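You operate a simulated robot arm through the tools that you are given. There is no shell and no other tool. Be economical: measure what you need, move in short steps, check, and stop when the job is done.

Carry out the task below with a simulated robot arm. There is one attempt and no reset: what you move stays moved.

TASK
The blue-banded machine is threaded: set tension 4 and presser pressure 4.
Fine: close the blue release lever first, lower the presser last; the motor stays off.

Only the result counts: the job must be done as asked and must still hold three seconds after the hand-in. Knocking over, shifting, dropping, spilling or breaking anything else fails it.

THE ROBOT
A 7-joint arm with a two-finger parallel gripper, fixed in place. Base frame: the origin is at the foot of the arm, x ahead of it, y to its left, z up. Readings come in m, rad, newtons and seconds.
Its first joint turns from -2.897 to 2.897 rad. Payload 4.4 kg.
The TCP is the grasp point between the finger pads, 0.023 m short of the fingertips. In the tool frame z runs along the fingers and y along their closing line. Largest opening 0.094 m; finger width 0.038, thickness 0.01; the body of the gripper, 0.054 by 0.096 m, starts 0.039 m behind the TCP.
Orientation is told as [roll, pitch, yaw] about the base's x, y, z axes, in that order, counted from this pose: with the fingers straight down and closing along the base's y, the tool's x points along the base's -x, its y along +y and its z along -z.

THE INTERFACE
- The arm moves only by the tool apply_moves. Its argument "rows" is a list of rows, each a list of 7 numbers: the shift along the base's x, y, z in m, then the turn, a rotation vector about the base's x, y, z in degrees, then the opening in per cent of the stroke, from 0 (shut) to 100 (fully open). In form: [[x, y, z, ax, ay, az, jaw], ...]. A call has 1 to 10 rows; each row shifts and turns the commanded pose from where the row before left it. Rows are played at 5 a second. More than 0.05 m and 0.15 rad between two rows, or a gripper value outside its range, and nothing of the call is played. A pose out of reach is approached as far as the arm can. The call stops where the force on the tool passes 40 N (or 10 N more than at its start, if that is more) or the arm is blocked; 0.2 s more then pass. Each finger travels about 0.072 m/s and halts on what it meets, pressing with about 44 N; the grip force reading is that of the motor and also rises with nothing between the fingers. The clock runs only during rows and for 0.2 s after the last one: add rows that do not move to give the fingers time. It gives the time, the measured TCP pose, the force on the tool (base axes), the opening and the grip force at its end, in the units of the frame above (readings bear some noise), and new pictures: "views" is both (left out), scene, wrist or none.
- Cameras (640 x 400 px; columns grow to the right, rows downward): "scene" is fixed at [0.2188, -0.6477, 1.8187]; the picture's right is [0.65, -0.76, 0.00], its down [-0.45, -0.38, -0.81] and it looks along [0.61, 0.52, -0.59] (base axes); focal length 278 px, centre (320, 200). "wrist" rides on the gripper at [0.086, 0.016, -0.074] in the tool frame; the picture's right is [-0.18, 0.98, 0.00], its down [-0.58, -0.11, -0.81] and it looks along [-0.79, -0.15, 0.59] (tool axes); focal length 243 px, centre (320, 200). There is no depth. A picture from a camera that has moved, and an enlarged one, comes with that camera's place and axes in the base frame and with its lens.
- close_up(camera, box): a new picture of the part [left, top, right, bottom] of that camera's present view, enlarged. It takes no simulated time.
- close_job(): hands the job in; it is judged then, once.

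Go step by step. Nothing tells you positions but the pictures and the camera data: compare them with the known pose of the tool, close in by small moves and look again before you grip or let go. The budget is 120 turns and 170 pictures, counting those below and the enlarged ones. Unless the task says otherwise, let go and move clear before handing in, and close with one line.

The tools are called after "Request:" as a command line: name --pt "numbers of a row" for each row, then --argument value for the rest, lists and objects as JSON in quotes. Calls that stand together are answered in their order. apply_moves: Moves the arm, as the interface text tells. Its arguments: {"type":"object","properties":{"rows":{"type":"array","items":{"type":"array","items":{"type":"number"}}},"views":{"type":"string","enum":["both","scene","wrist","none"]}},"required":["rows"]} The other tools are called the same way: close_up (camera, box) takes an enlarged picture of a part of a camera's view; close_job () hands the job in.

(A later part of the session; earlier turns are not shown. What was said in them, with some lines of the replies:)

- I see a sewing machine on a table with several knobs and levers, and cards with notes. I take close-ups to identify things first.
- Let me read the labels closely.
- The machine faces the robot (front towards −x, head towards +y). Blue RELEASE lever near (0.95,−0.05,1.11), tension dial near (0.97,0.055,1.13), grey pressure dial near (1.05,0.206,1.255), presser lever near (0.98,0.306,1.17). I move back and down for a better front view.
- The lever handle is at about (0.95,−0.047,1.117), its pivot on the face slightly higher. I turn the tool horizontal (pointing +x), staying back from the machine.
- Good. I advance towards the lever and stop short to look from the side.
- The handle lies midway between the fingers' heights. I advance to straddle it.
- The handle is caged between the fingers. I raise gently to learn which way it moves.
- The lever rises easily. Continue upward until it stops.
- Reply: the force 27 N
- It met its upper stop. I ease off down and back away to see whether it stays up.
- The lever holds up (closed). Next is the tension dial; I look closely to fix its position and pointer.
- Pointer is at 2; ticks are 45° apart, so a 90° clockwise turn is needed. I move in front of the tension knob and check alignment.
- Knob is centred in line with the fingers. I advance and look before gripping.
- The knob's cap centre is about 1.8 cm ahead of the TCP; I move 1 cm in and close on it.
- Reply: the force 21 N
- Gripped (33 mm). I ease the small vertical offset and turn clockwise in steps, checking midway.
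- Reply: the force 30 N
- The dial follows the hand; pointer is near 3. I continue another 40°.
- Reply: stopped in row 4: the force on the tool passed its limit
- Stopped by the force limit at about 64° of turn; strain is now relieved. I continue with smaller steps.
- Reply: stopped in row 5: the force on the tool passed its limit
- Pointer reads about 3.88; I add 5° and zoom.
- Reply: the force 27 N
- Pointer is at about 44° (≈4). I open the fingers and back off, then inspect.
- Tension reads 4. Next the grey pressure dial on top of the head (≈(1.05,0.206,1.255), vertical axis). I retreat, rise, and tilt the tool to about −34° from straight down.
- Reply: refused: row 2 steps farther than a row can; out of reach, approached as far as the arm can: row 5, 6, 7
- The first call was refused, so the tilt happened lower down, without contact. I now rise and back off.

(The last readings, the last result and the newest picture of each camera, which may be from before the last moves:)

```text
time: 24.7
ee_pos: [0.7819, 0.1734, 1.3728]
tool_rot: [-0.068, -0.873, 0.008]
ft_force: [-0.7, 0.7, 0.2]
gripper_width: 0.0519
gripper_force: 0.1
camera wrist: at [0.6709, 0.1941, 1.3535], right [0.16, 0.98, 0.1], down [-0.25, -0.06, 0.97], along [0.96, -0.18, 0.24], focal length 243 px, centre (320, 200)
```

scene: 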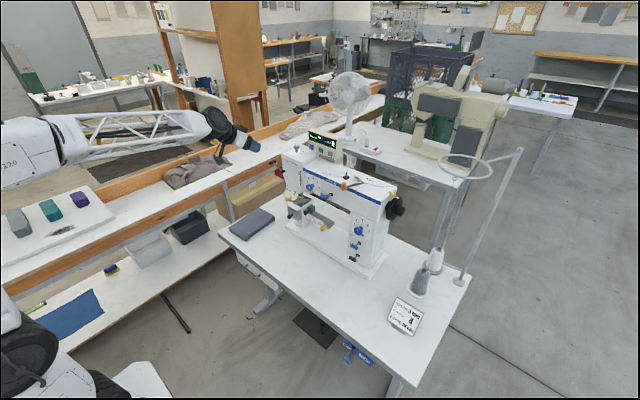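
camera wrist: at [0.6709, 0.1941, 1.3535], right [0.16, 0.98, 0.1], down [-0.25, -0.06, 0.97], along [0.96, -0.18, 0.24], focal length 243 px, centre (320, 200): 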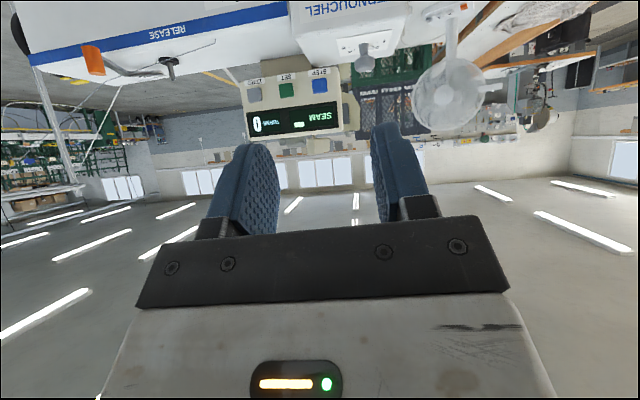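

Now I reduce the tilt to −35°, remove the small roll, and approach over the head.

Request:
apply_moves --pt "0.02 0.0 0 2 5 0 55" --pt "0.03 0.01 0 2 5 0 55" --pt "0.03 0.01 0 0 5 0 55" --pt "0.03 0.01 0 0 0 0 55" --pt "0 0.0 0 0 0 0 55" --views "both"

Request:
close_up --camera "wrist" --box '[260, 30, 420, 140]'

```text
time: 25.9
ee_pos: [0.8604, 0.1936, 1.3726]
tool_rot: [0.022, -0.698, -0.057]
ft_force: [0.9, -0.1, -0.5]
gripper_width: 0.0516
gripper_force: 0.1
out of reach, approached as far as the arm can: row 3
camera wrist: at [0.7476, 0.2158, 1.3732], right [0.18, 0.97, 0.14], down [-0.08, -0.12, 0.99], along [0.98, -0.19, 0.06], focal length 243 px, centre (320, 200)
```

scene: 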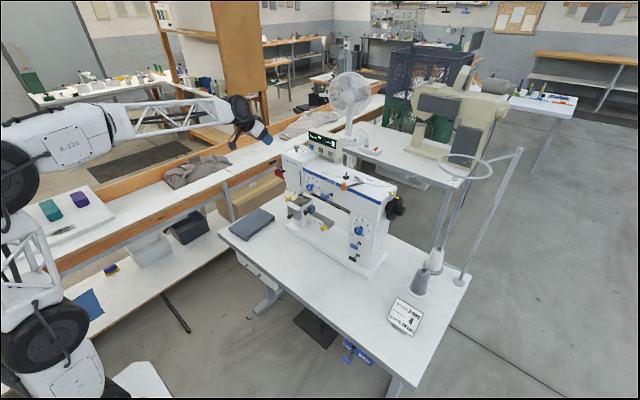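
wrist: 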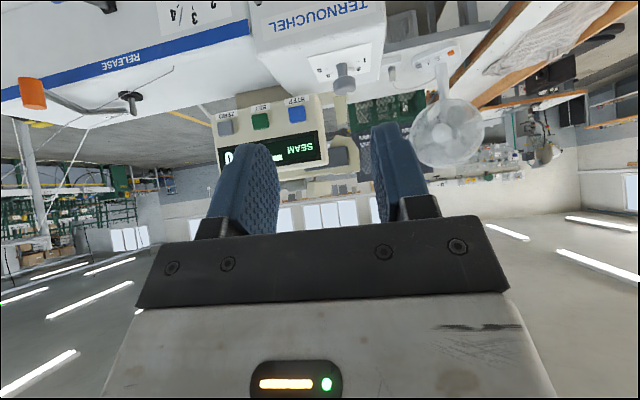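

```text
3.64 times, centred on (340, 85) of wrist
camera zoom: at [0.7476, 0.2158, 1.3732], right [0.18, 0.97, 0.14], down [-0.08, -0.12, 0.99], along [0.98, -0.19, 0.06], focal length 882 px, centre (247, 618)
```

zoom: 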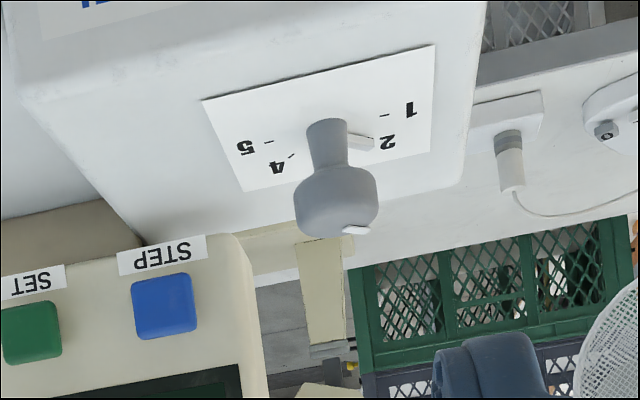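

Knob cap centre triangulates to (1.052, 0.206, 1.255). I approach to a standoff above and in front of it and test reach.

Request:
apply_moves --pt "0.035 0.003 -0.01 0 0 0 55" --pt "0.035 0.003 -0.015 0 0 0 55" --pt "0.035 0.003 -0.02 0 0 0 55" --pt "0.035 0.003 -0.01 0 0 0 55" --pt "0.0 0.0 0 -1.3 0 3.3 55" --pt "0 0.0 0 0 0 0 55" --views "both"

```text
time: 27.3
ee_pos: [0.9962, 0.2072, 1.3064]
tool_rot: [0.017, -0.704, -0.056]
ft_force: [-0.7, 0.1, 0.0]
gripper_width: 0.0514
gripper_force: 0.0
out of reach, approached as far as the arm can: row 4, 5
camera wrist: at [0.8829, 0.2289, 1.3077], right [0.18, 0.97, 0.13], down [-0.08, -0.12, 0.99], along [0.98, -0.19, 0.06], focal length 243 px, centre (320, 200)
```

scene: 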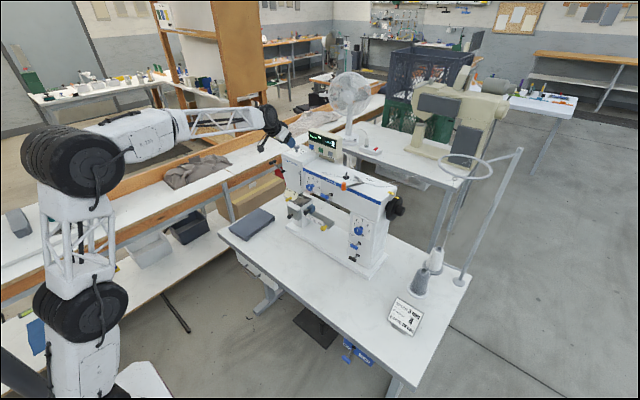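
wrist: 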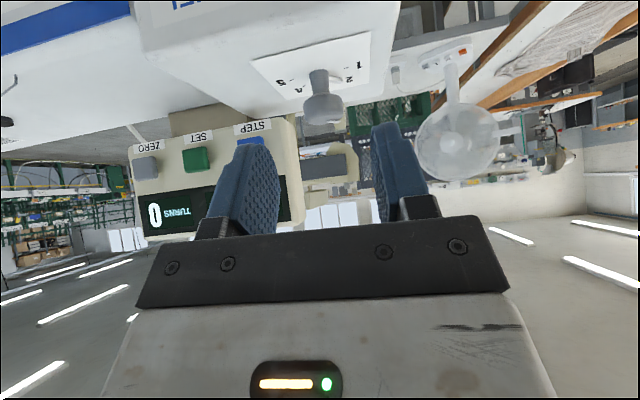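

Reach or a joint limit interferes. I look at the wrist posture and test a yaw in the other direction.

Request:
close_up --camera "scene" --box '[180, 80, 340, 180]'

Request:
apply_moves --pt "-0.01 0 0.01 0 0 -5 55" --pt "-0.01 0 0.01 0 0 -5 55" --pt "0 0 0 0 0 0 55" --views "none"

```text
4.00 times, centred on (260, 130) of scene
camera zoom: at [0.2188, -0.6477, 1.8187], right [0.65, -0.76, 0.0], down [-0.45, -0.38, -0.81], along [0.61, 0.52, -0.59], focal length 1112 px, centre (560, 480)
```

zoom: 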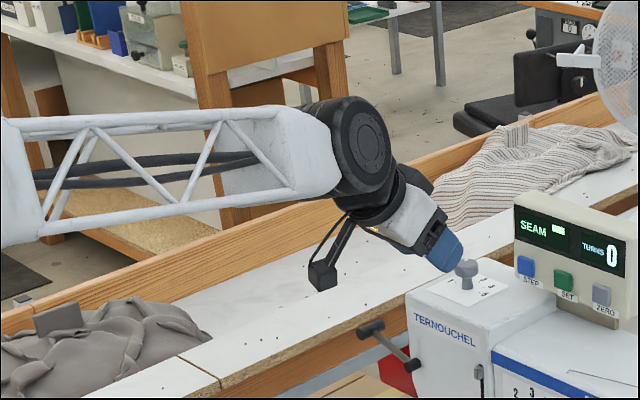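

```text
time: 28.1
ee_pos: [0.9763, 0.2046, 1.3266]
tool_rot: [0.019, -0.704, -0.231]
ft_force: [-0.2, 0.7, 1.0]
gripper_width: 0.0516
gripper_force: 0.2
```

Negative yaw works. I test returning to positive yaw from here.

Request:
apply_moves --pt "0 0 0 0 0 6 55" --pt "0 0 0 0 0 6 55" --pt "0 0 0 0 0 6 55" --pt "0 0 0 0 0 6 55" --pt "0 0 0 0 0 6 55" --pt "0 0 0 0 0 0 55" --views "none"

```text
time: 29.5
ee_pos: [0.9761, 0.2048, 1.3267]
tool_rot: [0.018, -0.704, -0.073]
ft_force: [-0.1, 0.7, 0.9]
gripper_width: 0.0514
gripper_force: 0.1
out of reach, approached as far as the arm can: row 2, 3, 4, 5
```

There's a limit around yaw −4°, but negative yaw is free, and the needed turn is negative. I test forward reach above the knob with yaw about −16°.

Request:
apply_moves --pt "0 0 0 0 0 -6 55" --pt "0 0 0 0 0 -6 55" --pt "0.025 0 0 0 0 0 55" --pt "0.025 0 0 0 0 0 55" --pt "0.02 0 0 0 0 0 55" --pt "0 0 0 0 0 0 55" --views "none"

```text
time: 30.9
ee_pos: [1.0476, 0.2047, 1.3283]
tool_rot: [0.017, -0.704, -0.283]
ft_force: [0.0, -0.4, -0.4]
gripper_width: 0.0517
gripper_force: 0.1
```

Reach is fine here. I check how far negative yaw goes above the knob.

Request:
apply_moves --pt "0.002 0.001 0 0 0 -8 55" --pt "0.002 0 0 0 0 -8 55" --pt "0 0 0 0 0 -8 55" --pt "0 0 0 0 0 -8 55" --pt "0 0 0 0 0 -8 55" --pt "0 0 0 0 0 -8 55" --pt "0 0 0 0 0 0 55" --views "both"

```text
time: 32.5
ee_pos: [1.0511, 0.2045, 1.3274]
tool_rot: [0.018, -0.703, -1.123]
ft_force: [0.5, 0.2, 0.4]
gripper_width: 0.0515
gripper_force: 0.0
camera wrist: at [1.015, 0.3162, 1.3285], right [0.94, 0.31, 0.13], down [-0.14, 0.02, 0.99], along [0.3, -0.95, 0.06], focal length 243 px, centre (320, 200)
```

scene: 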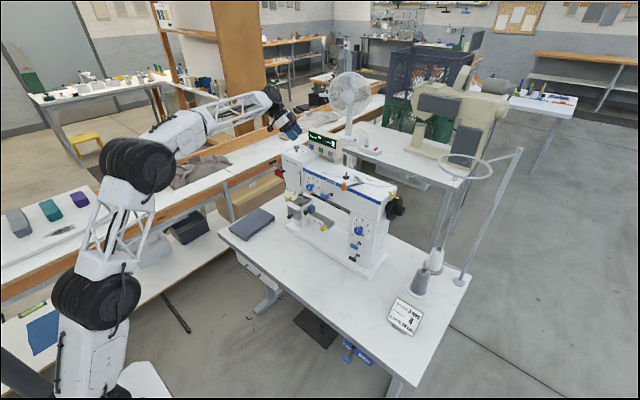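
wrist: 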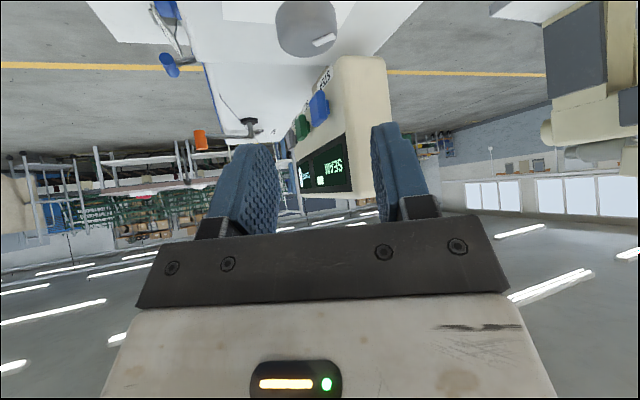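

Freedom is ample (−64°). I yaw back to −12° and position above the knob for the grip.

Request:
apply_moves --pt "0 0 0 0 0 8 55" --pt "0 0 0 0 0 8 55" --pt "0 0 0 0 0 8 55" --pt "0 0 0 0 0 8 55" --pt "0 0 0 0 0 8 55" --pt "0 0 0 0 0 8 55" --pt "0.001 0.0005 0 0 0 3 55" --pt "0 0 0 0 0 0 55" --views "wrist"

Request:
close_up --camera "scene" --box '[270, 110, 330, 170]'

```text
time: 34.3
ee_pos: [1.0525, 0.2054, 1.3283]
tool_rot: [0.017, -0.704, -0.229]
ft_force: [-0.1, 0.3, 0.4]
gripper_width: 0.0516
gripper_force: 0.0
camera wrist: at [0.9442, 0.2471, 1.3284], right [0.35, 0.93, 0.13], down [-0.1, -0.1, 0.99], along [0.93, -0.36, 0.06], focal length 243 px, centre (320, 200)
```

wrist: 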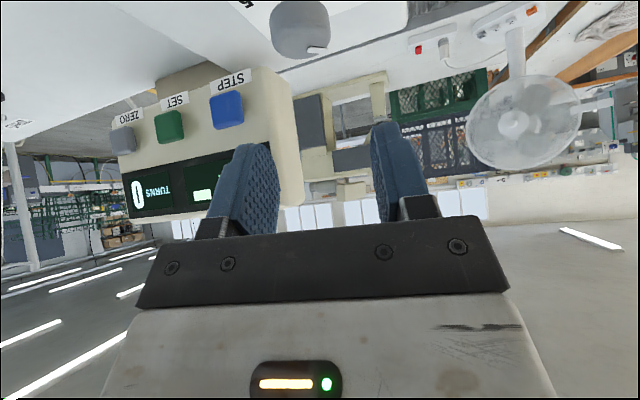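

```text
6.67 times, centred on (300, 140) of scene
camera zoom: at [0.2188, -0.6477, 1.8187], right [0.65, -0.76, 0.0], down [-0.45, -0.38, -0.81], along [0.61, 0.52, -0.59], focal length 1854 px, centre (453, 600)
```

zoom: 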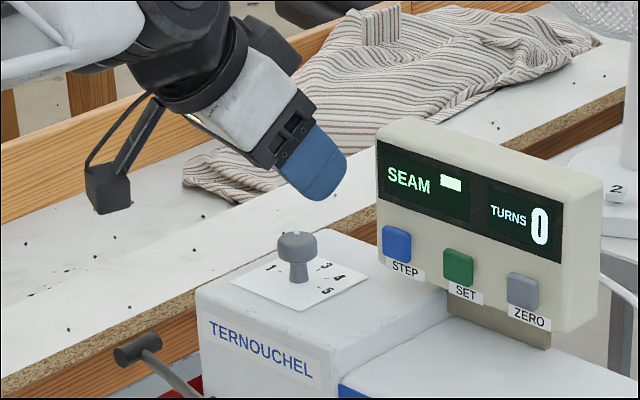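

Aligned over the knob within a millimetre. I descend around it.

Request:
apply_moves --pt "0.0 0 -0.02 0 0 0 55" --pt "0 0 -0.02 0 0 0 55" --pt "0 0 -0.015 0 0 0 55" --pt "0 0 -0.01 0 0 0 55" --pt "0 0 0 0 0 0 55" --views "wrist"

Request:
close_up --camera "scene" --box '[270, 110, 330, 170]'

```text
time: 35.5
ee_pos: [1.0539, 0.2053, 1.263]
tool_rot: [0.018, -0.704, -0.231]
ft_force: [-0.2, -0.4, -0.3]
gripper_width: 0.0516
gripper_force: 0.0
camera wrist: at [0.9448, 0.2473, 1.2637], right [0.35, 0.93, 0.13], down [-0.1, -0.1, 0.99], along [0.93, -0.36, 0.06], focal length 243 px, centre (320, 200)
```

wrist: 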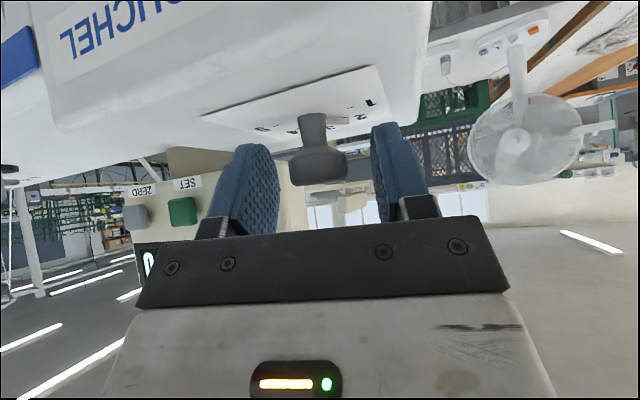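

```text
6.67 times, centred on (300, 140) of scene
camera zoom: at [0.2188, -0.6477, 1.8187], right [0.65, -0.76, 0.0], down [-0.45, -0.38, -0.81], along [0.61, 0.52, -0.59], focal length 1854 px, centre (453, 600)
```

zoom: 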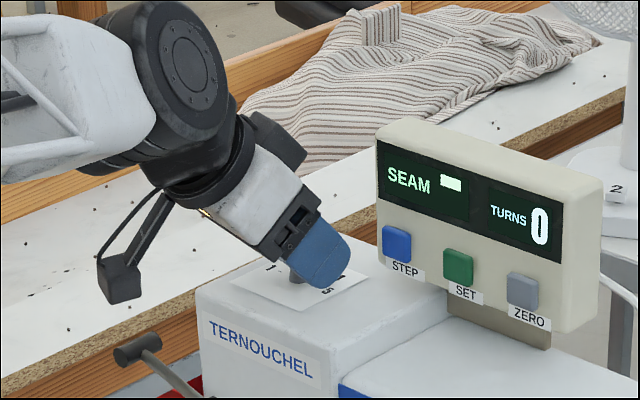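

Knob lies between the pads. I close on it.

Request:
apply_moves --pt "0 0 0 0 0 0 40" --pt "0 0 0 0 0 0 30" --pt "0 0 0 0 0 0 22" --pt "0 0 0 0 0 0 22" --views "wrist"

```text
time: 36.5
ee_pos: [1.053, 0.2047, 1.2635]
tool_rot: [0.017, -0.703, -0.231]
ft_force: [-4.2, -8.7, -1.7]
gripper_width: 0.0275
gripper_force: 44.8
camera wrist: at [0.9448, 0.2469, 1.2637], right [0.35, 0.93, 0.13], down [-0.1, -0.1, 0.99], along [0.93, -0.36, 0.06], focal length 243 px, centre (320, 200)
```

wrist: 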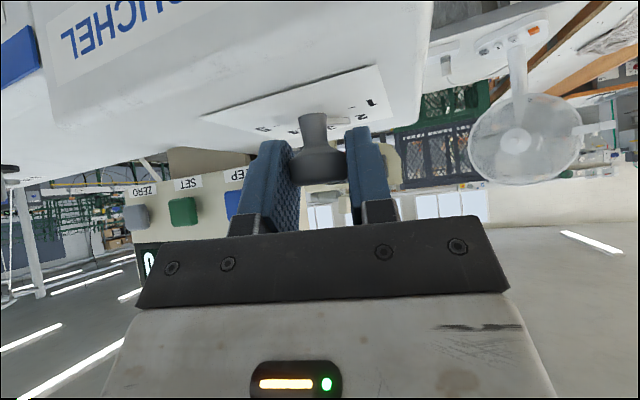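

Gripped (27.5 mm). I turn clockwise seen from above, 40° first.

Request:
apply_moves --pt "0 0 0 0 0 -5 22" --pt "0 0 0 0 0 -5 22" --pt "0 0 0 0 0 -5 22" --pt "0 0 0 0 0 -5 22" --pt "0 0 0 0 0 -5 22" --pt "0 0 0 0 0 -5 22" --pt "0 0 0 0 0 -5 22" --pt "0 0 0 0 0 -5 22" --pt "0 0 0 0 0 0 22" --views "wrist"

Request:
close_up --camera "scene" --box '[270, 110, 330, 170]'

```text
time: 38.5
ee_pos: [1.0537, 0.2074, 1.2636]
tool_rot: [0.017, -0.703, -0.929]
ft_force: [30.9, 15.6, 4.6]
gripper_width: 0.0275
gripper_force: 44.7
camera wrist: at [0.9962, 0.3089, 1.2636], right [0.86, 0.49, 0.13], down [-0.15, -0.01, 0.99], along [0.48, -0.87, 0.06], focal length 243 px, centre (320, 200)
```

wrist: 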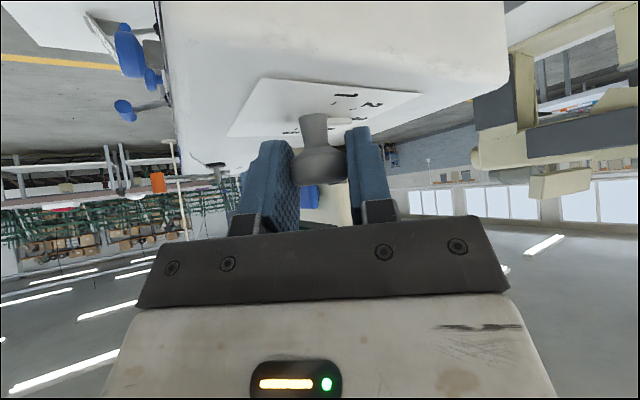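

```text
6.67 times, centred on (300, 140) of scene
camera zoom: at [0.2188, -0.6477, 1.8187], right [0.65, -0.76, 0.0], down [-0.45, -0.38, -0.81], along [0.61, 0.52, -0.59], focal length 1854 px, centre (453, 600)
```

zoom: 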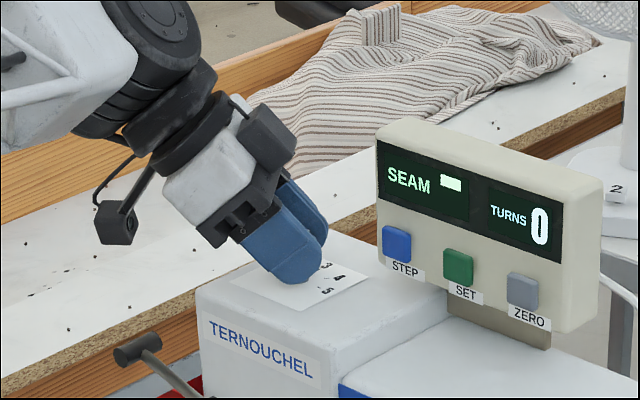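

Turning with some lateral load; I shift slightly to relieve it and continue.

Request:
apply_moves --pt "0.0015 0.001 0 0 0 0 22" --pt "0.0005 0.0005 0 0 0 -4 22" --pt "0 0 0 0 0 -4 22" --pt "0 0 0 0 0 -4 22" --pt "0 0 0 0 0 -4 22" --pt "0 0 0 0 0 -4 22" --pt "0 0 0 0 0 0 22" --views "wrist"

Request:
close_up --camera "wrist" --box '[240, 70, 420, 180]'

```text
time: 40.1
ee_pos: [1.0535, 0.2076, 1.2617]
tool_rot: [0.017, -0.705, -1.277]
ft_force: [-13.9, 15.8, 3.4]
gripper_width: 0.0275
gripper_force: 45.0
camera wrist: at [1.0351, 0.3227, 1.2636], right [0.98, 0.16, 0.13], down [-0.14, 0.04, 0.99], along [0.15, -0.99, 0.06], focal length 243 px, centre (320, 200)
```

wrist: 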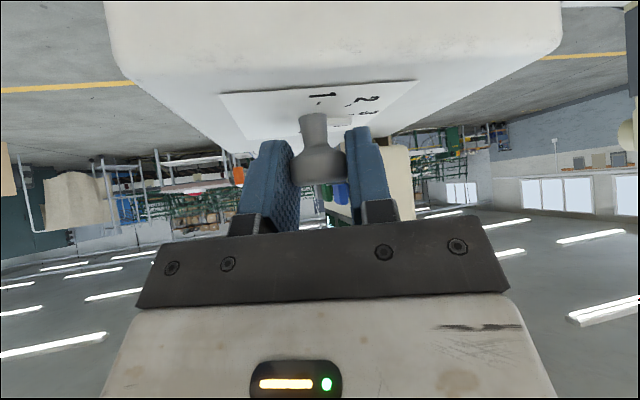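

```text
3.56 times, centred on (330, 125) of wrist
camera zoom: at [1.0351, 0.3227, 1.2636], right [0.98, 0.16, 0.13], down [-0.14, 0.04, 0.99], along [0.15, -0.99, 0.06], focal length 863 px, centre (284, 467)
```

zoom: 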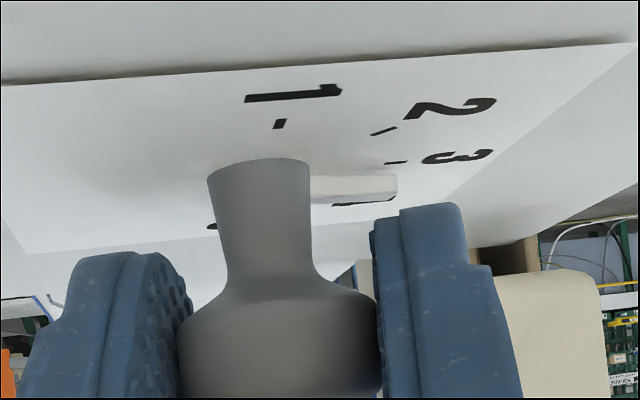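

60° turned, pointer past 3. I continue the last 30° in small steps.

Request:
apply_moves --pt "0 0.001 0 0 0 -4 22" --pt "0 0 0 0 0 -4 22" --pt "0 0 0 0 0 -4 22" --pt "0 0 0 0 0 -4 22" --pt "0 0 0 0 0 -4 22" --pt "0 0 0 0 0 -4 22" --pt "0 0 0 0 0 0 22" --views "wrist"

Request:
close_up --camera "scene" --box '[285, 135, 315, 165]'

```text
time: 41.5
ee_pos: [1.0567, 0.2077, 1.2631]
tool_rot: [0.021, -0.704, -1.685]
ft_force: [21.4, 2.2, 0.4]
gripper_width: 0.0276
gripper_force: 45.2
stopped in row 7: the force on the tool passed its limit (the readings are from after the stop); the commanded pose is now the measured one
camera wrist: at [1.0826, 0.3211, 1.2636], right [0.96, -0.24, 0.14], down [-0.12, 0.09, 0.99], along [-0.25, -0.97, 0.06], focal length 243 px, centre (320, 200)
```

wrist: 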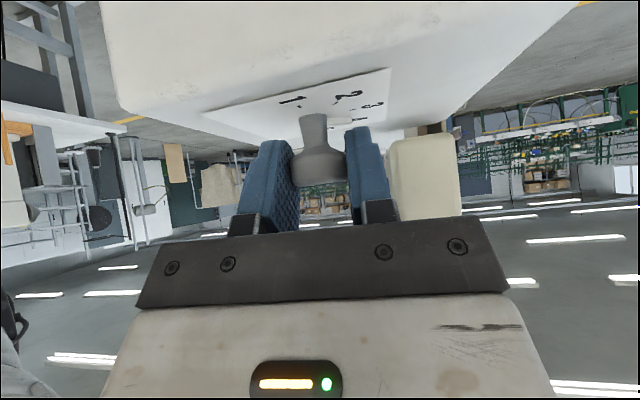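

```text
13.33 times, centred on (300, 150) of scene
camera zoom: at [0.2188, -0.6477, 1.8187], right [0.65, -0.76, 0.0], down [-0.45, -0.38, -0.81], along [0.61, 0.52, -0.59], focal length 3707 px, centre (587, 867)
```

zoom: 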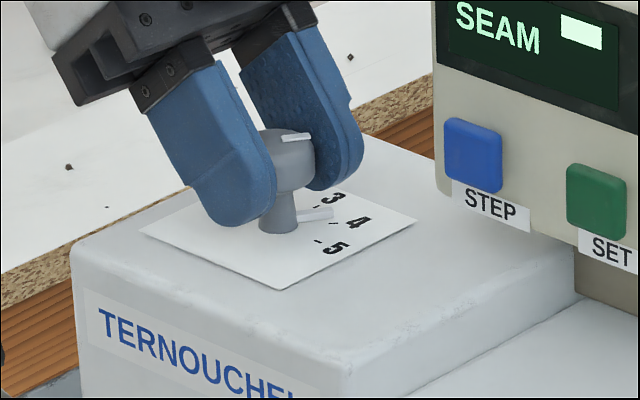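

Reads about 3.87; 6° more is needed.

Request:
apply_moves --pt "0 0 0 0 0 -2 22" --pt "0 0 0 0 0 -2 22" --pt "0 0 0 0 0 -2.5 22" --pt "0 0 0 0 0 0 22" --views "none"

Request:
close_up --camera "scene" --box '[290, 140, 310, 160]'

```text
time: 42.7
ee_pos: [1.055, 0.2075, 1.2626]
tool_rot: [0.021, -0.703, -1.795]
ft_force: [16.3, 0.0, 0.1]
gripper_width: 0.0276
gripper_force: 44.3
stopped in row 4: the force on the tool passed its limit (the readings are from after the stop); the commanded pose is now the measured one
```

```text
16.00 times, centred on (300, 150) of scene
camera zoom: at [0.2188, -0.6477, 1.8187], right [0.65, -0.76, 0.0], down [-0.45, -0.38, -0.81], along [0.61, 0.52, -0.59], focal length 4448 px, centre (640, 1000)
```

zoom: 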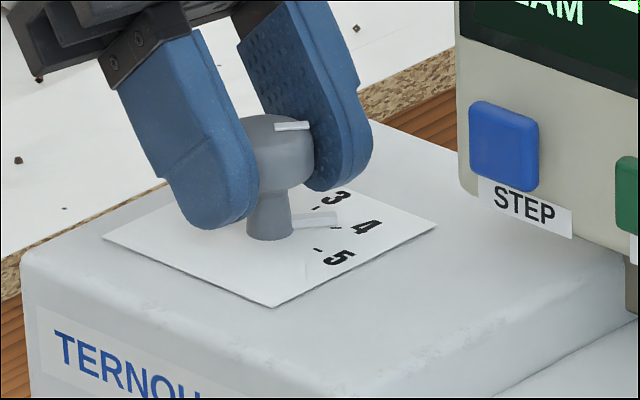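

Total turn ≈ 89.6°. I open and lift clear, then check the reading.

Request:
apply_moves --pt "0 0 0 0 0 0 40" --pt "0 0 0 0 0 0 50" --pt "0 0 0 0 0 0 50" --pt "0 0 0.03 0 0 0 50" --pt "0 0 0.04 0 0 0 50" --pt "-0.01 0.02 0.04 0 0 0 50" --pt "-0.02 0.03 0.03 0 0 0 50" --views "wrist"

Request:
close_up --camera "scene" --box '[290, 140, 310, 160]'

```text
time: 44.3
ee_pos: [1.0243, 0.255, 1.3988]
tool_rot: [0.019, -0.703, -1.798]
ft_force: [0.3, -0.2, -0.8]
gripper_width: 0.047
gripper_force: 0.0
camera wrist: at [1.0629, 0.3637, 1.4005], right [0.93, -0.35, 0.13], down [-0.1, 0.1, 0.99], along [-0.36, -0.93, 0.06], focal length 243 px, centre (320, 200)
```

wrist: 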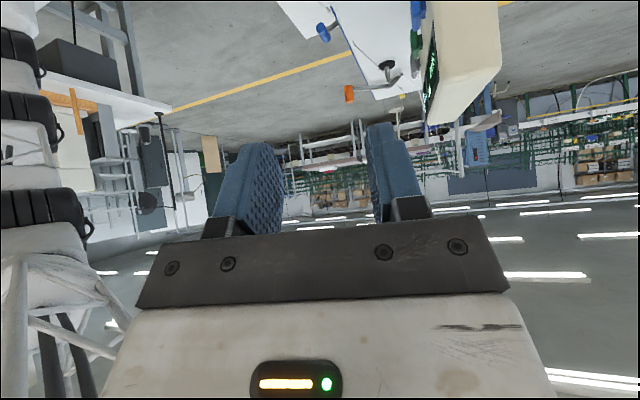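

```text
16.00 times, centred on (300, 150) of scene
camera zoom: at [0.2188, -0.6477, 1.8187], right [0.65, -0.76, 0.0], down [-0.45, -0.38, -0.81], along [0.61, 0.52, -0.59], focal length 4448 px, centre (640, 1000)
```

zoom: 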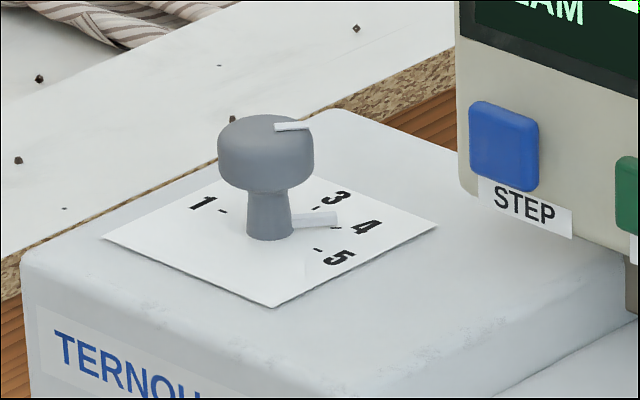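

Looks near 4. I swing the hand back to the front and up for a better look at the dial.

Request:
apply_moves --pt "-0.03 0.0 0.015 0 0 8 50" --pt "-0.03 0.0 0.015 0 0 8 50" --pt "-0.03 0 0.015 0 0 8 50" --pt "-0.03 -0.01 0.015 0 0 8 50" --pt "-0.02 -0.01 0.01 0 0 8 50" --pt "-0.0 -0.01 0.01 0 0 8 50" --pt "0 -0.01 0 0 0 8 50" --pt "0 -0.01 0 0 0 8 50" --pt "0 0 0 0 0 8 50" --pt "0 0 0 0 0 8 50" --views "wrist"

```text
time: 46.5
ee_pos: [0.8852, 0.2082, 1.4827]
tool_rot: [0.024, -0.701, -0.402]
ft_force: [0.0, -0.3, 0.0]
gripper_width: 0.0469
gripper_force: 0.1
camera wrist: at [0.7853, 0.2672, 1.4835], right [0.5, 0.86, 0.14], down [-0.12, -0.09, 0.99], along [0.86, -0.51, 0.06], focal length 243 px, centre (320, 200)
```

wrist: 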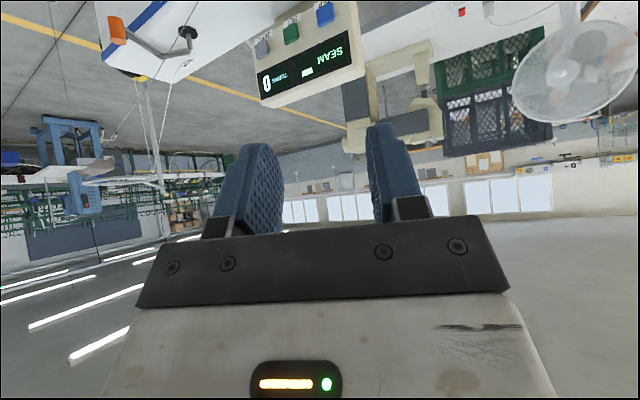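

The dial is just out of view; I tilt the tool more downward.

Request:
apply_moves --pt "-0.02 0 0.0 3.1 7.3 0 50" --pt "-0.02 0 0 3.1 7.3 0 50" --pt "-0.02 0 0 3.1 7.3 0 50" --pt "0 0 0 3.1 7.3 0 50" --pt "0 0 0 0 0 0 50" --views "wrist"

Request:
close_up --camera "wrist" --box '[300, 0, 460, 100]'

```text
time: 47.7
ee_pos: [0.8197, 0.2238, 1.4792]
tool_rot: [-0.107, -0.301, -0.396]
ft_force: [0.7, -0.3, 0.2]
gripper_width: 0.0471
gripper_force: 0.1
out of reach, approached as far as the arm can: row 3, 4
camera wrist: at [0.7319, 0.2873, 1.5229], right [0.57, 0.82, -0.05], down [0.28, -0.14, 0.95], along [0.77, -0.55, -0.31], focal length 243 px, centre (320, 200)
```

wrist: 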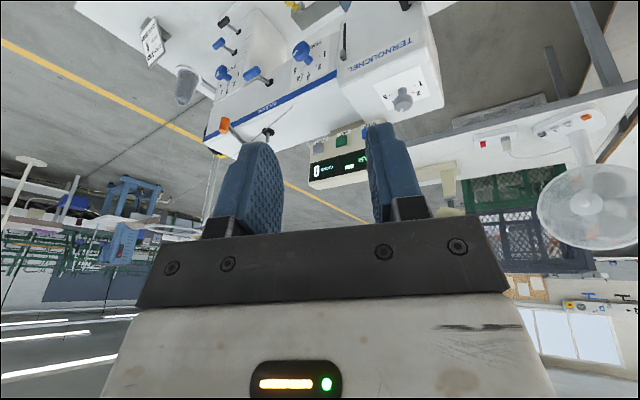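

```text
4.00 times, centred on (380, 50) of wrist
camera zoom: at [0.7319, 0.2873, 1.5229], right [0.57, 0.82, -0.05], down [0.28, -0.14, 0.95], along [0.77, -0.55, -0.31], focal length 970 px, centre (80, 800)
```

zoom: 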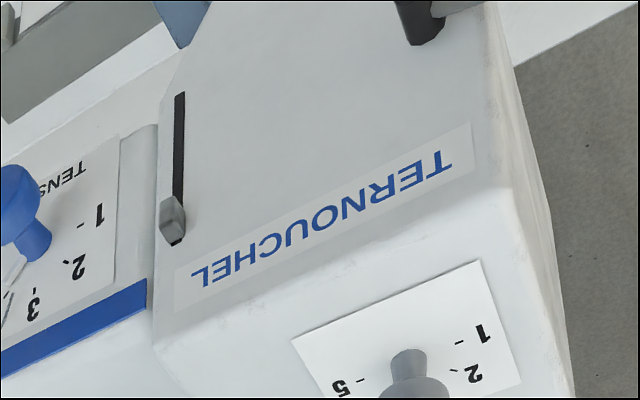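

Request:
close_up --camera "wrist" --box '[375, 70, 435, 120]'

Request:
close_up --camera "wrist" --box '[210, 30, 340, 120]'

```text
8.00 times, centred on (405, 95) of wrist
camera zoom: at [0.7319, 0.2873, 1.5229], right [0.57, 0.82, -0.05], down [0.28, -0.14, 0.95], along [0.77, -0.55, -0.31], focal length 1941 px, centre (-360, 1040)
```

zoom: 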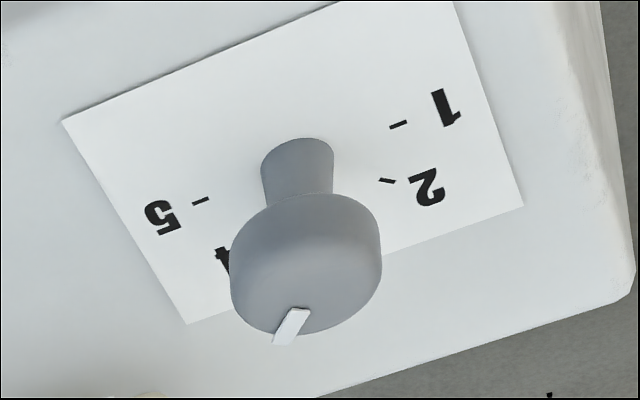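

```text
4.44 times, centred on (275, 75) of wrist
camera zoom: at [0.7319, 0.2873, 1.5229], right [0.57, 0.82, -0.05], down [0.28, -0.14, 0.95], along [0.77, -0.55, -0.31], focal length 1078 px, centre (520, 756)
```

zoom: 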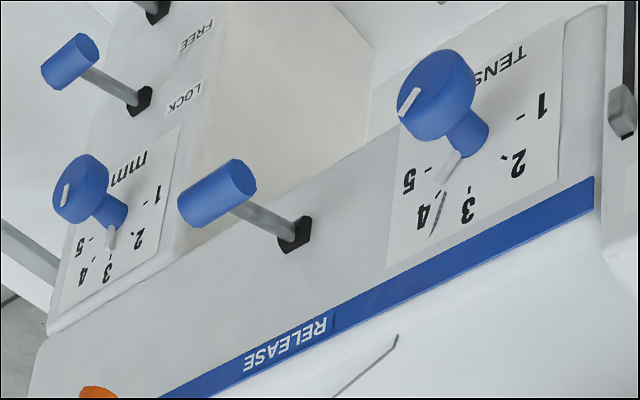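

Pressure mark sits at 4 (≈45.6°), tension also at 4. Last is the presser lever. I move in front of it to look.

Request:
apply_moves --pt "0 0.015 -0.025 -2.5 -7.5 0 20" --pt "0 0.015 -0.025 -2.5 -7.5 0 0" --pt "0 0.015 -0.03 -2.5 -7.5 0 0" --pt "0 0.015 -0.03 0 0 6 0" --pt "0 0.015 -0.03 0 0 6 0" --pt "0 0.01 -0.03 0 0 0 0" --pt "0 0 0 0 0 0 0" --views "both"

Request:
close_up --camera "scene" --box '[265, 140, 325, 190]'

```text
time: 49.3
ee_pos: [0.8176, 0.3089, 1.3111]
tool_rot: [-0.068, -0.714, -0.207]
ft_force: [0.6, 0.1, 0.6]
gripper_width: 0.0002
gripper_force: 42.1
camera wrist: at [0.7105, 0.3543, 1.3089], right [0.38, 0.92, 0.07], down [-0.1, -0.03, 0.99], along [0.92, -0.39, 0.08], focal length 243 px, centre (320, 200)
```

scene: 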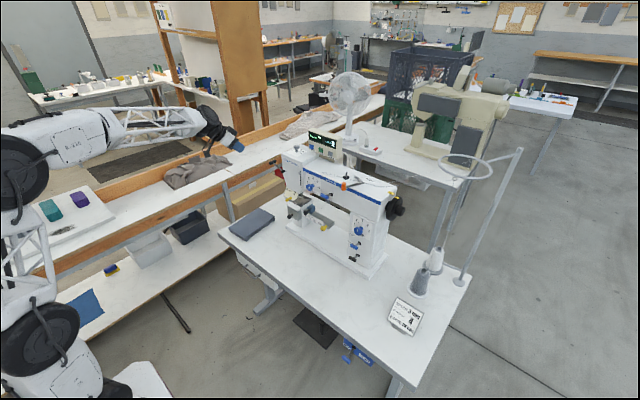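
wrist: 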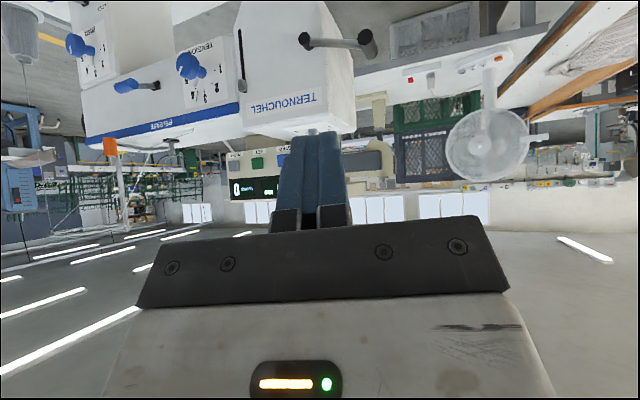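

```text
8.00 times, centred on (295, 165) of scene
camera zoom: at [0.2188, -0.6477, 1.8187], right [0.65, -0.76, 0.0], down [-0.45, -0.38, -0.81], along [0.61, 0.52, -0.59], focal length 2224 px, centre (520, 480)
```

zoom: 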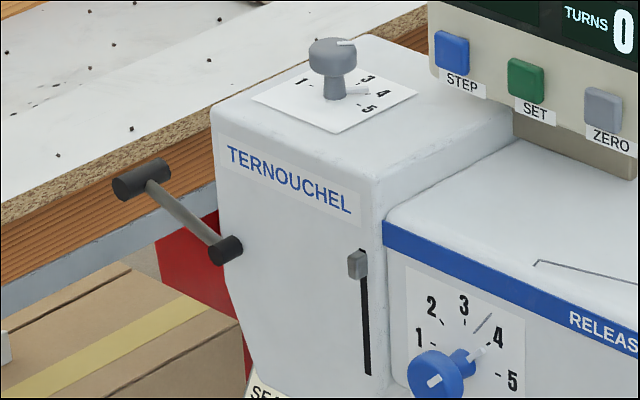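

Lever handle centre ≈ (0.981,0.305,1.168), pivot ≈ (0.983,0.236,1.145). I bring the closed fingertips above the handle.

Request:
apply_moves --pt "0.04 0 -0.01 0 0 0 0" --pt "0.04 0 -0.015 0 0 0 0" --pt "0.04 -0.002 -0.015 0 0 0 0" --pt "0.04 -0.002 -0.015 0 0 0 0" --pt "0 0 0 0 0 0 0" --views "wrist"

Request:
close_up --camera "scene" --box '[250, 120, 330, 190]'

```text
time: 50.5
ee_pos: [0.9796, 0.3036, 1.2534]
tool_rot: [-0.069, -0.711, -0.206]
ft_force: [0.0, 0.2, -1.5]
gripper_width: 0.0
gripper_force: 42.9
camera wrist: at [0.8731, 0.3482, 1.2528], right [0.38, 0.92, 0.07], down [-0.1, -0.03, 0.99], along [0.92, -0.39, 0.08], focal length 243 px, centre (320, 200)
```

wrist: 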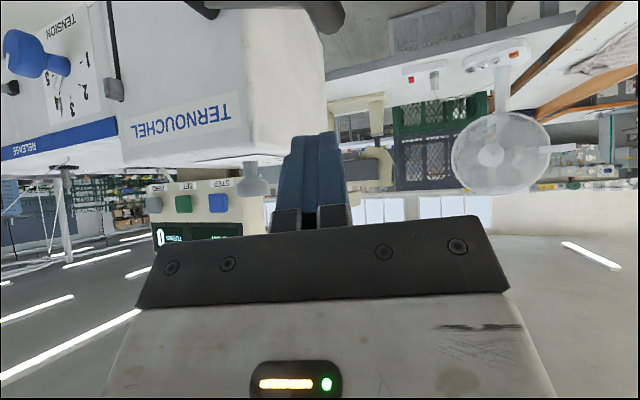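

```text
5.71 times, centred on (290, 155) of scene
camera zoom: at [0.2188, -0.6477, 1.8187], right [0.65, -0.76, 0.0], down [-0.45, -0.38, -0.81], along [0.61, 0.52, -0.59], focal length 1589 px, centre (491, 457)
```

zoom: 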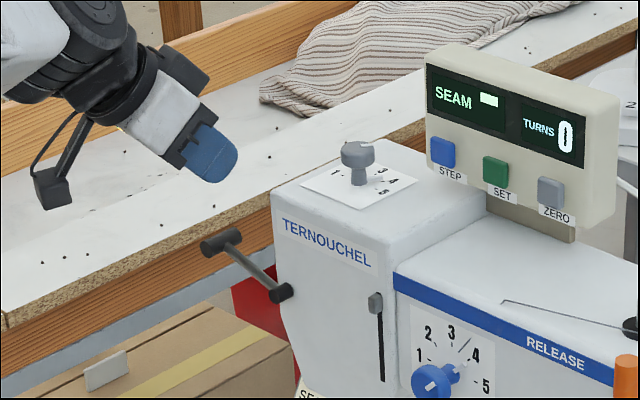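

Fingertips are right above the handle. I descend and begin pushing down.

Request:
apply_moves --pt "0.001 0 -0.02 0 0 0 0" --pt "0 0 -0.015 0 0 0 0" --pt "0 0 -0.01 0 0 0 0" --pt "0 0.001 -0.006 0 0 0 0" --pt "0 0.001 -0.006 0 0 0 0" --pt "0 0.001 -0.006 0 0 0 0" --views "none"

Request:
close_up --camera "scene" --box '[250, 120, 330, 190]'

```text
time: 51.9
ee_pos: [0.9795, 0.3081, 1.1908]
tool_rot: [-0.069, -0.712, -0.207]
ft_force: [-0.3, 0.4, 0.4]
gripper_width: 0.0
gripper_force: 42.2
```

```text
5.71 times, centred on (290, 155) of scene
camera zoom: at [0.2188, -0.6477, 1.8187], right [0.65, -0.76, 0.0], down [-0.45, -0.38, -0.81], along [0.61, 0.52, -0.59], focal length 1589 px, centre (491, 457)
```

zoom: 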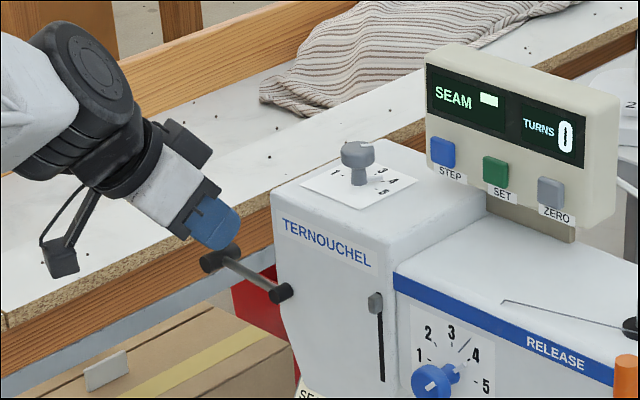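

The handle is moving down. I continue along the arc.

Request:
apply_moves --pt "0 0 -0.008 0 0 0 0" --pt "0 0 -0.008 0 0 0 0" --pt "0 -0.001 -0.008 0 0 0 0" --pt "0 -0.002 -0.008 0 0 0 0" --pt "0 -0.003 -0.008 0 0 0 0" --views "none"

Request:
close_up --camera "scene" --box '[250, 120, 330, 190]'

```text
time: 53.2
ee_pos: [0.9791, 0.3022, 1.1592]
tool_rot: [-0.064, -0.72, -0.21]
ft_force: [-0.8, 1.7, 8.9]
gripper_width: 0.0
gripper_force: 42.2
stopped in row 5: the force on the tool passed its limit (the readings are from after the stop); the commanded pose is now the measured one
```

```text
5.71 times, centred on (290, 155) of scene
camera zoom: at [0.2188, -0.6477, 1.8187], right [0.65, -0.76, 0.0], down [-0.45, -0.38, -0.81], along [0.61, 0.52, -0.59], focal length 1589 px, centre (491, 457)
```

zoom: 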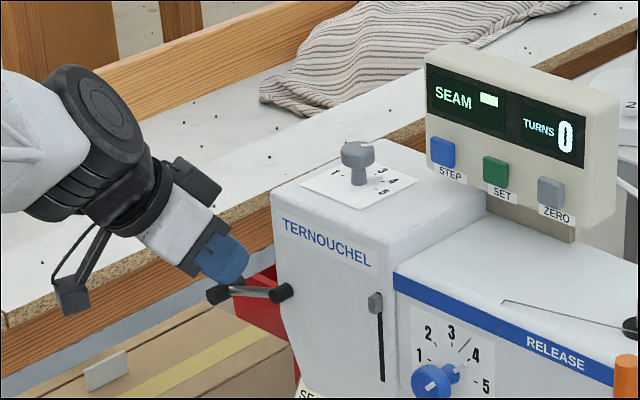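

It reached its lower stop (about −18°, mirroring the start). I lift off and inspect the presser foot.

Request:
apply_moves --pt "0 0 0.01 0 0 0 0" --pt "0 0.0 0.03 0 0 0 0" --pt "-0.02 0 0.04 0 0 0 0" --pt "-0.04 0 0.02 0 0 0 0" --pt "-0.045 0 0 0 0 0 0" --pt "-0.045 0 0 0 0 0 0" --views "both"

Request:
close_up --camera "scene" --box '[270, 150, 350, 220]'

Request:
close_up --camera "wrist" --box '[140, 0, 400, 160]'

```text
time: 54.6
ee_pos: [0.8298, 0.3032, 1.253]
tool_rot: [-0.065, -0.718, -0.21]
ft_force: [0.1, 0.1, 0.0]
gripper_width: 0.0
gripper_force: 42.2
camera wrist: at [0.7229, 0.3489, 1.2511], right [0.38, 0.92, 0.07], down [-0.11, -0.04, 0.99], along [0.92, -0.39, 0.08], focal length 243 px, centre (320, 200)
```

scene: 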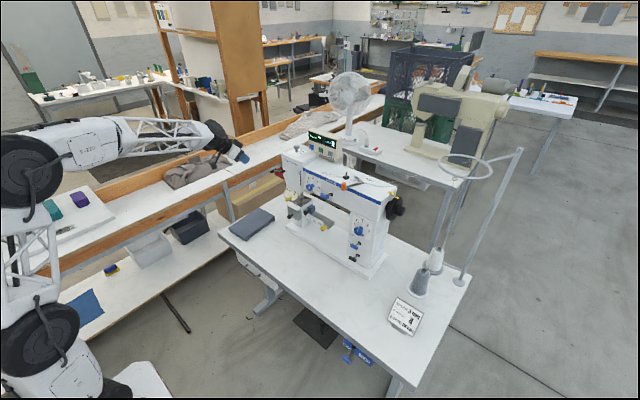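
wrist: 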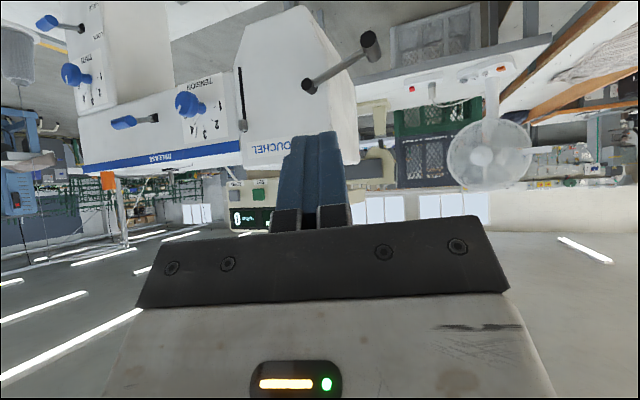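

```text
5.71 times, centred on (310, 185) of scene
camera zoom: at [0.2188, -0.6477, 1.8187], right [0.65, -0.76, 0.0], down [-0.45, -0.38, -0.81], along [0.61, 0.52, -0.59], focal length 1589 px, centre (377, 286)
```

zoom: 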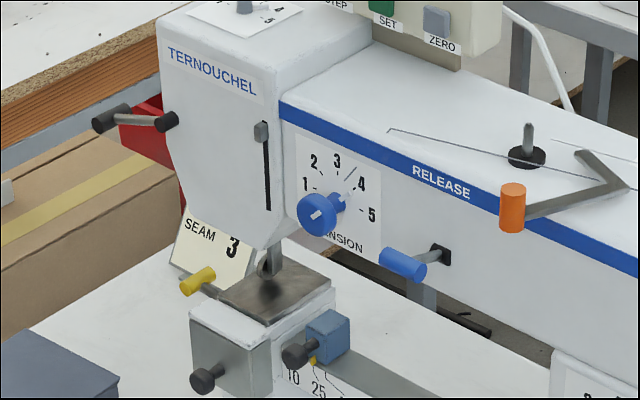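

```text
2.46 times, centred on (270, 80) of wrist
camera zoom: at [0.7229, 0.3489, 1.2511], right [0.38, 0.92, 0.07], down [-0.11, -0.04, 0.99], along [0.92, -0.39, 0.08], focal length 597 px, centre (443, 495)
```

zoom: 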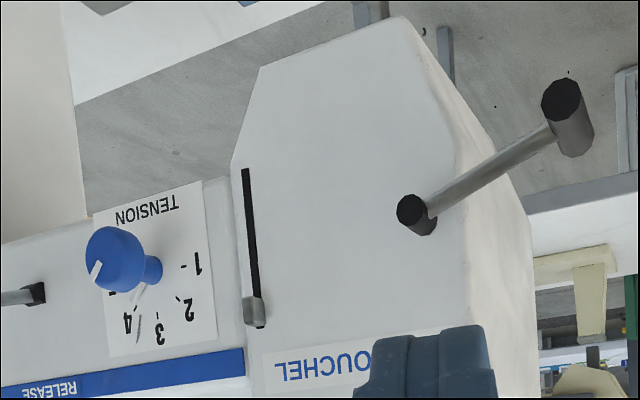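

The lever stays down. I check the foot on the plate and the dials closely.

Request:
close_up --camera "scene" --box '[290, 185, 320, 210]'

Request:
close_up --camera "scene" --box '[313, 173, 329, 189]'

Request:
close_up --camera "scene" --box '[290, 140, 310, 160]'

```text
16.00 times, centred on (305, 198) of scene
camera zoom: at [0.2188, -0.6477, 1.8187], right [0.65, -0.76, 0.0], down [-0.45, -0.38, -0.81], along [0.61, 0.52, -0.59], focal length 4448 px, centre (560, 240)
```

zoom: 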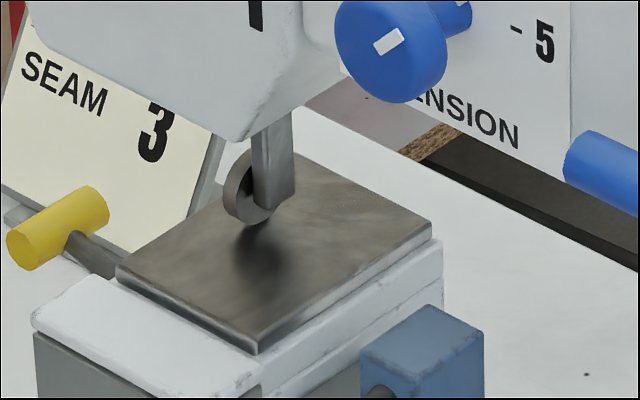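

```text
16.00 times, centred on (321, 181) of scene
camera zoom: at [0.2188, -0.6477, 1.8187], right [0.65, -0.76, 0.0], down [-0.45, -0.38, -0.81], along [0.61, 0.52, -0.59], focal length 4448 px, centre (304, 504)
```

zoom: 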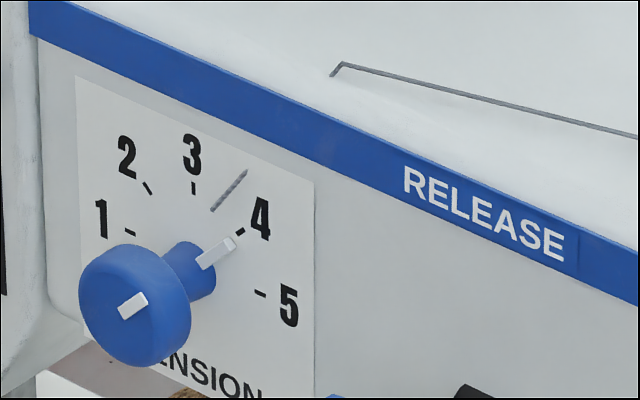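

```text
16.00 times, centred on (300, 150) of scene
camera zoom: at [0.2188, -0.6477, 1.8187], right [0.65, -0.76, 0.0], down [-0.45, -0.38, -0.81], along [0.61, 0.52, -0.59], focal length 4448 px, centre (640, 1000)
```

zoom: 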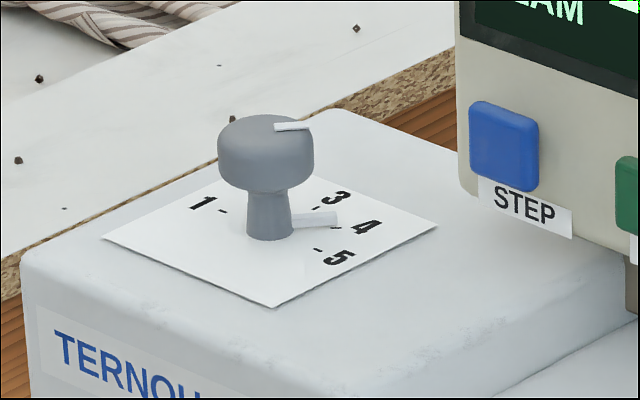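

The blue release lever is up at its stop, tension and pressure both read 4, and the presser lever is down with the foot about 2 cm lower. The hand is clear, so I hand in.

Request:
close_job

```text
The job is handed in.
```

The job is handed in. I closed the blue release lever first, set tension and presser pressure to 4, and lowered the presser last. I never touched the motor. The release lever has no open/closed marking, so I took up (the opposite end from where it started) as closed.
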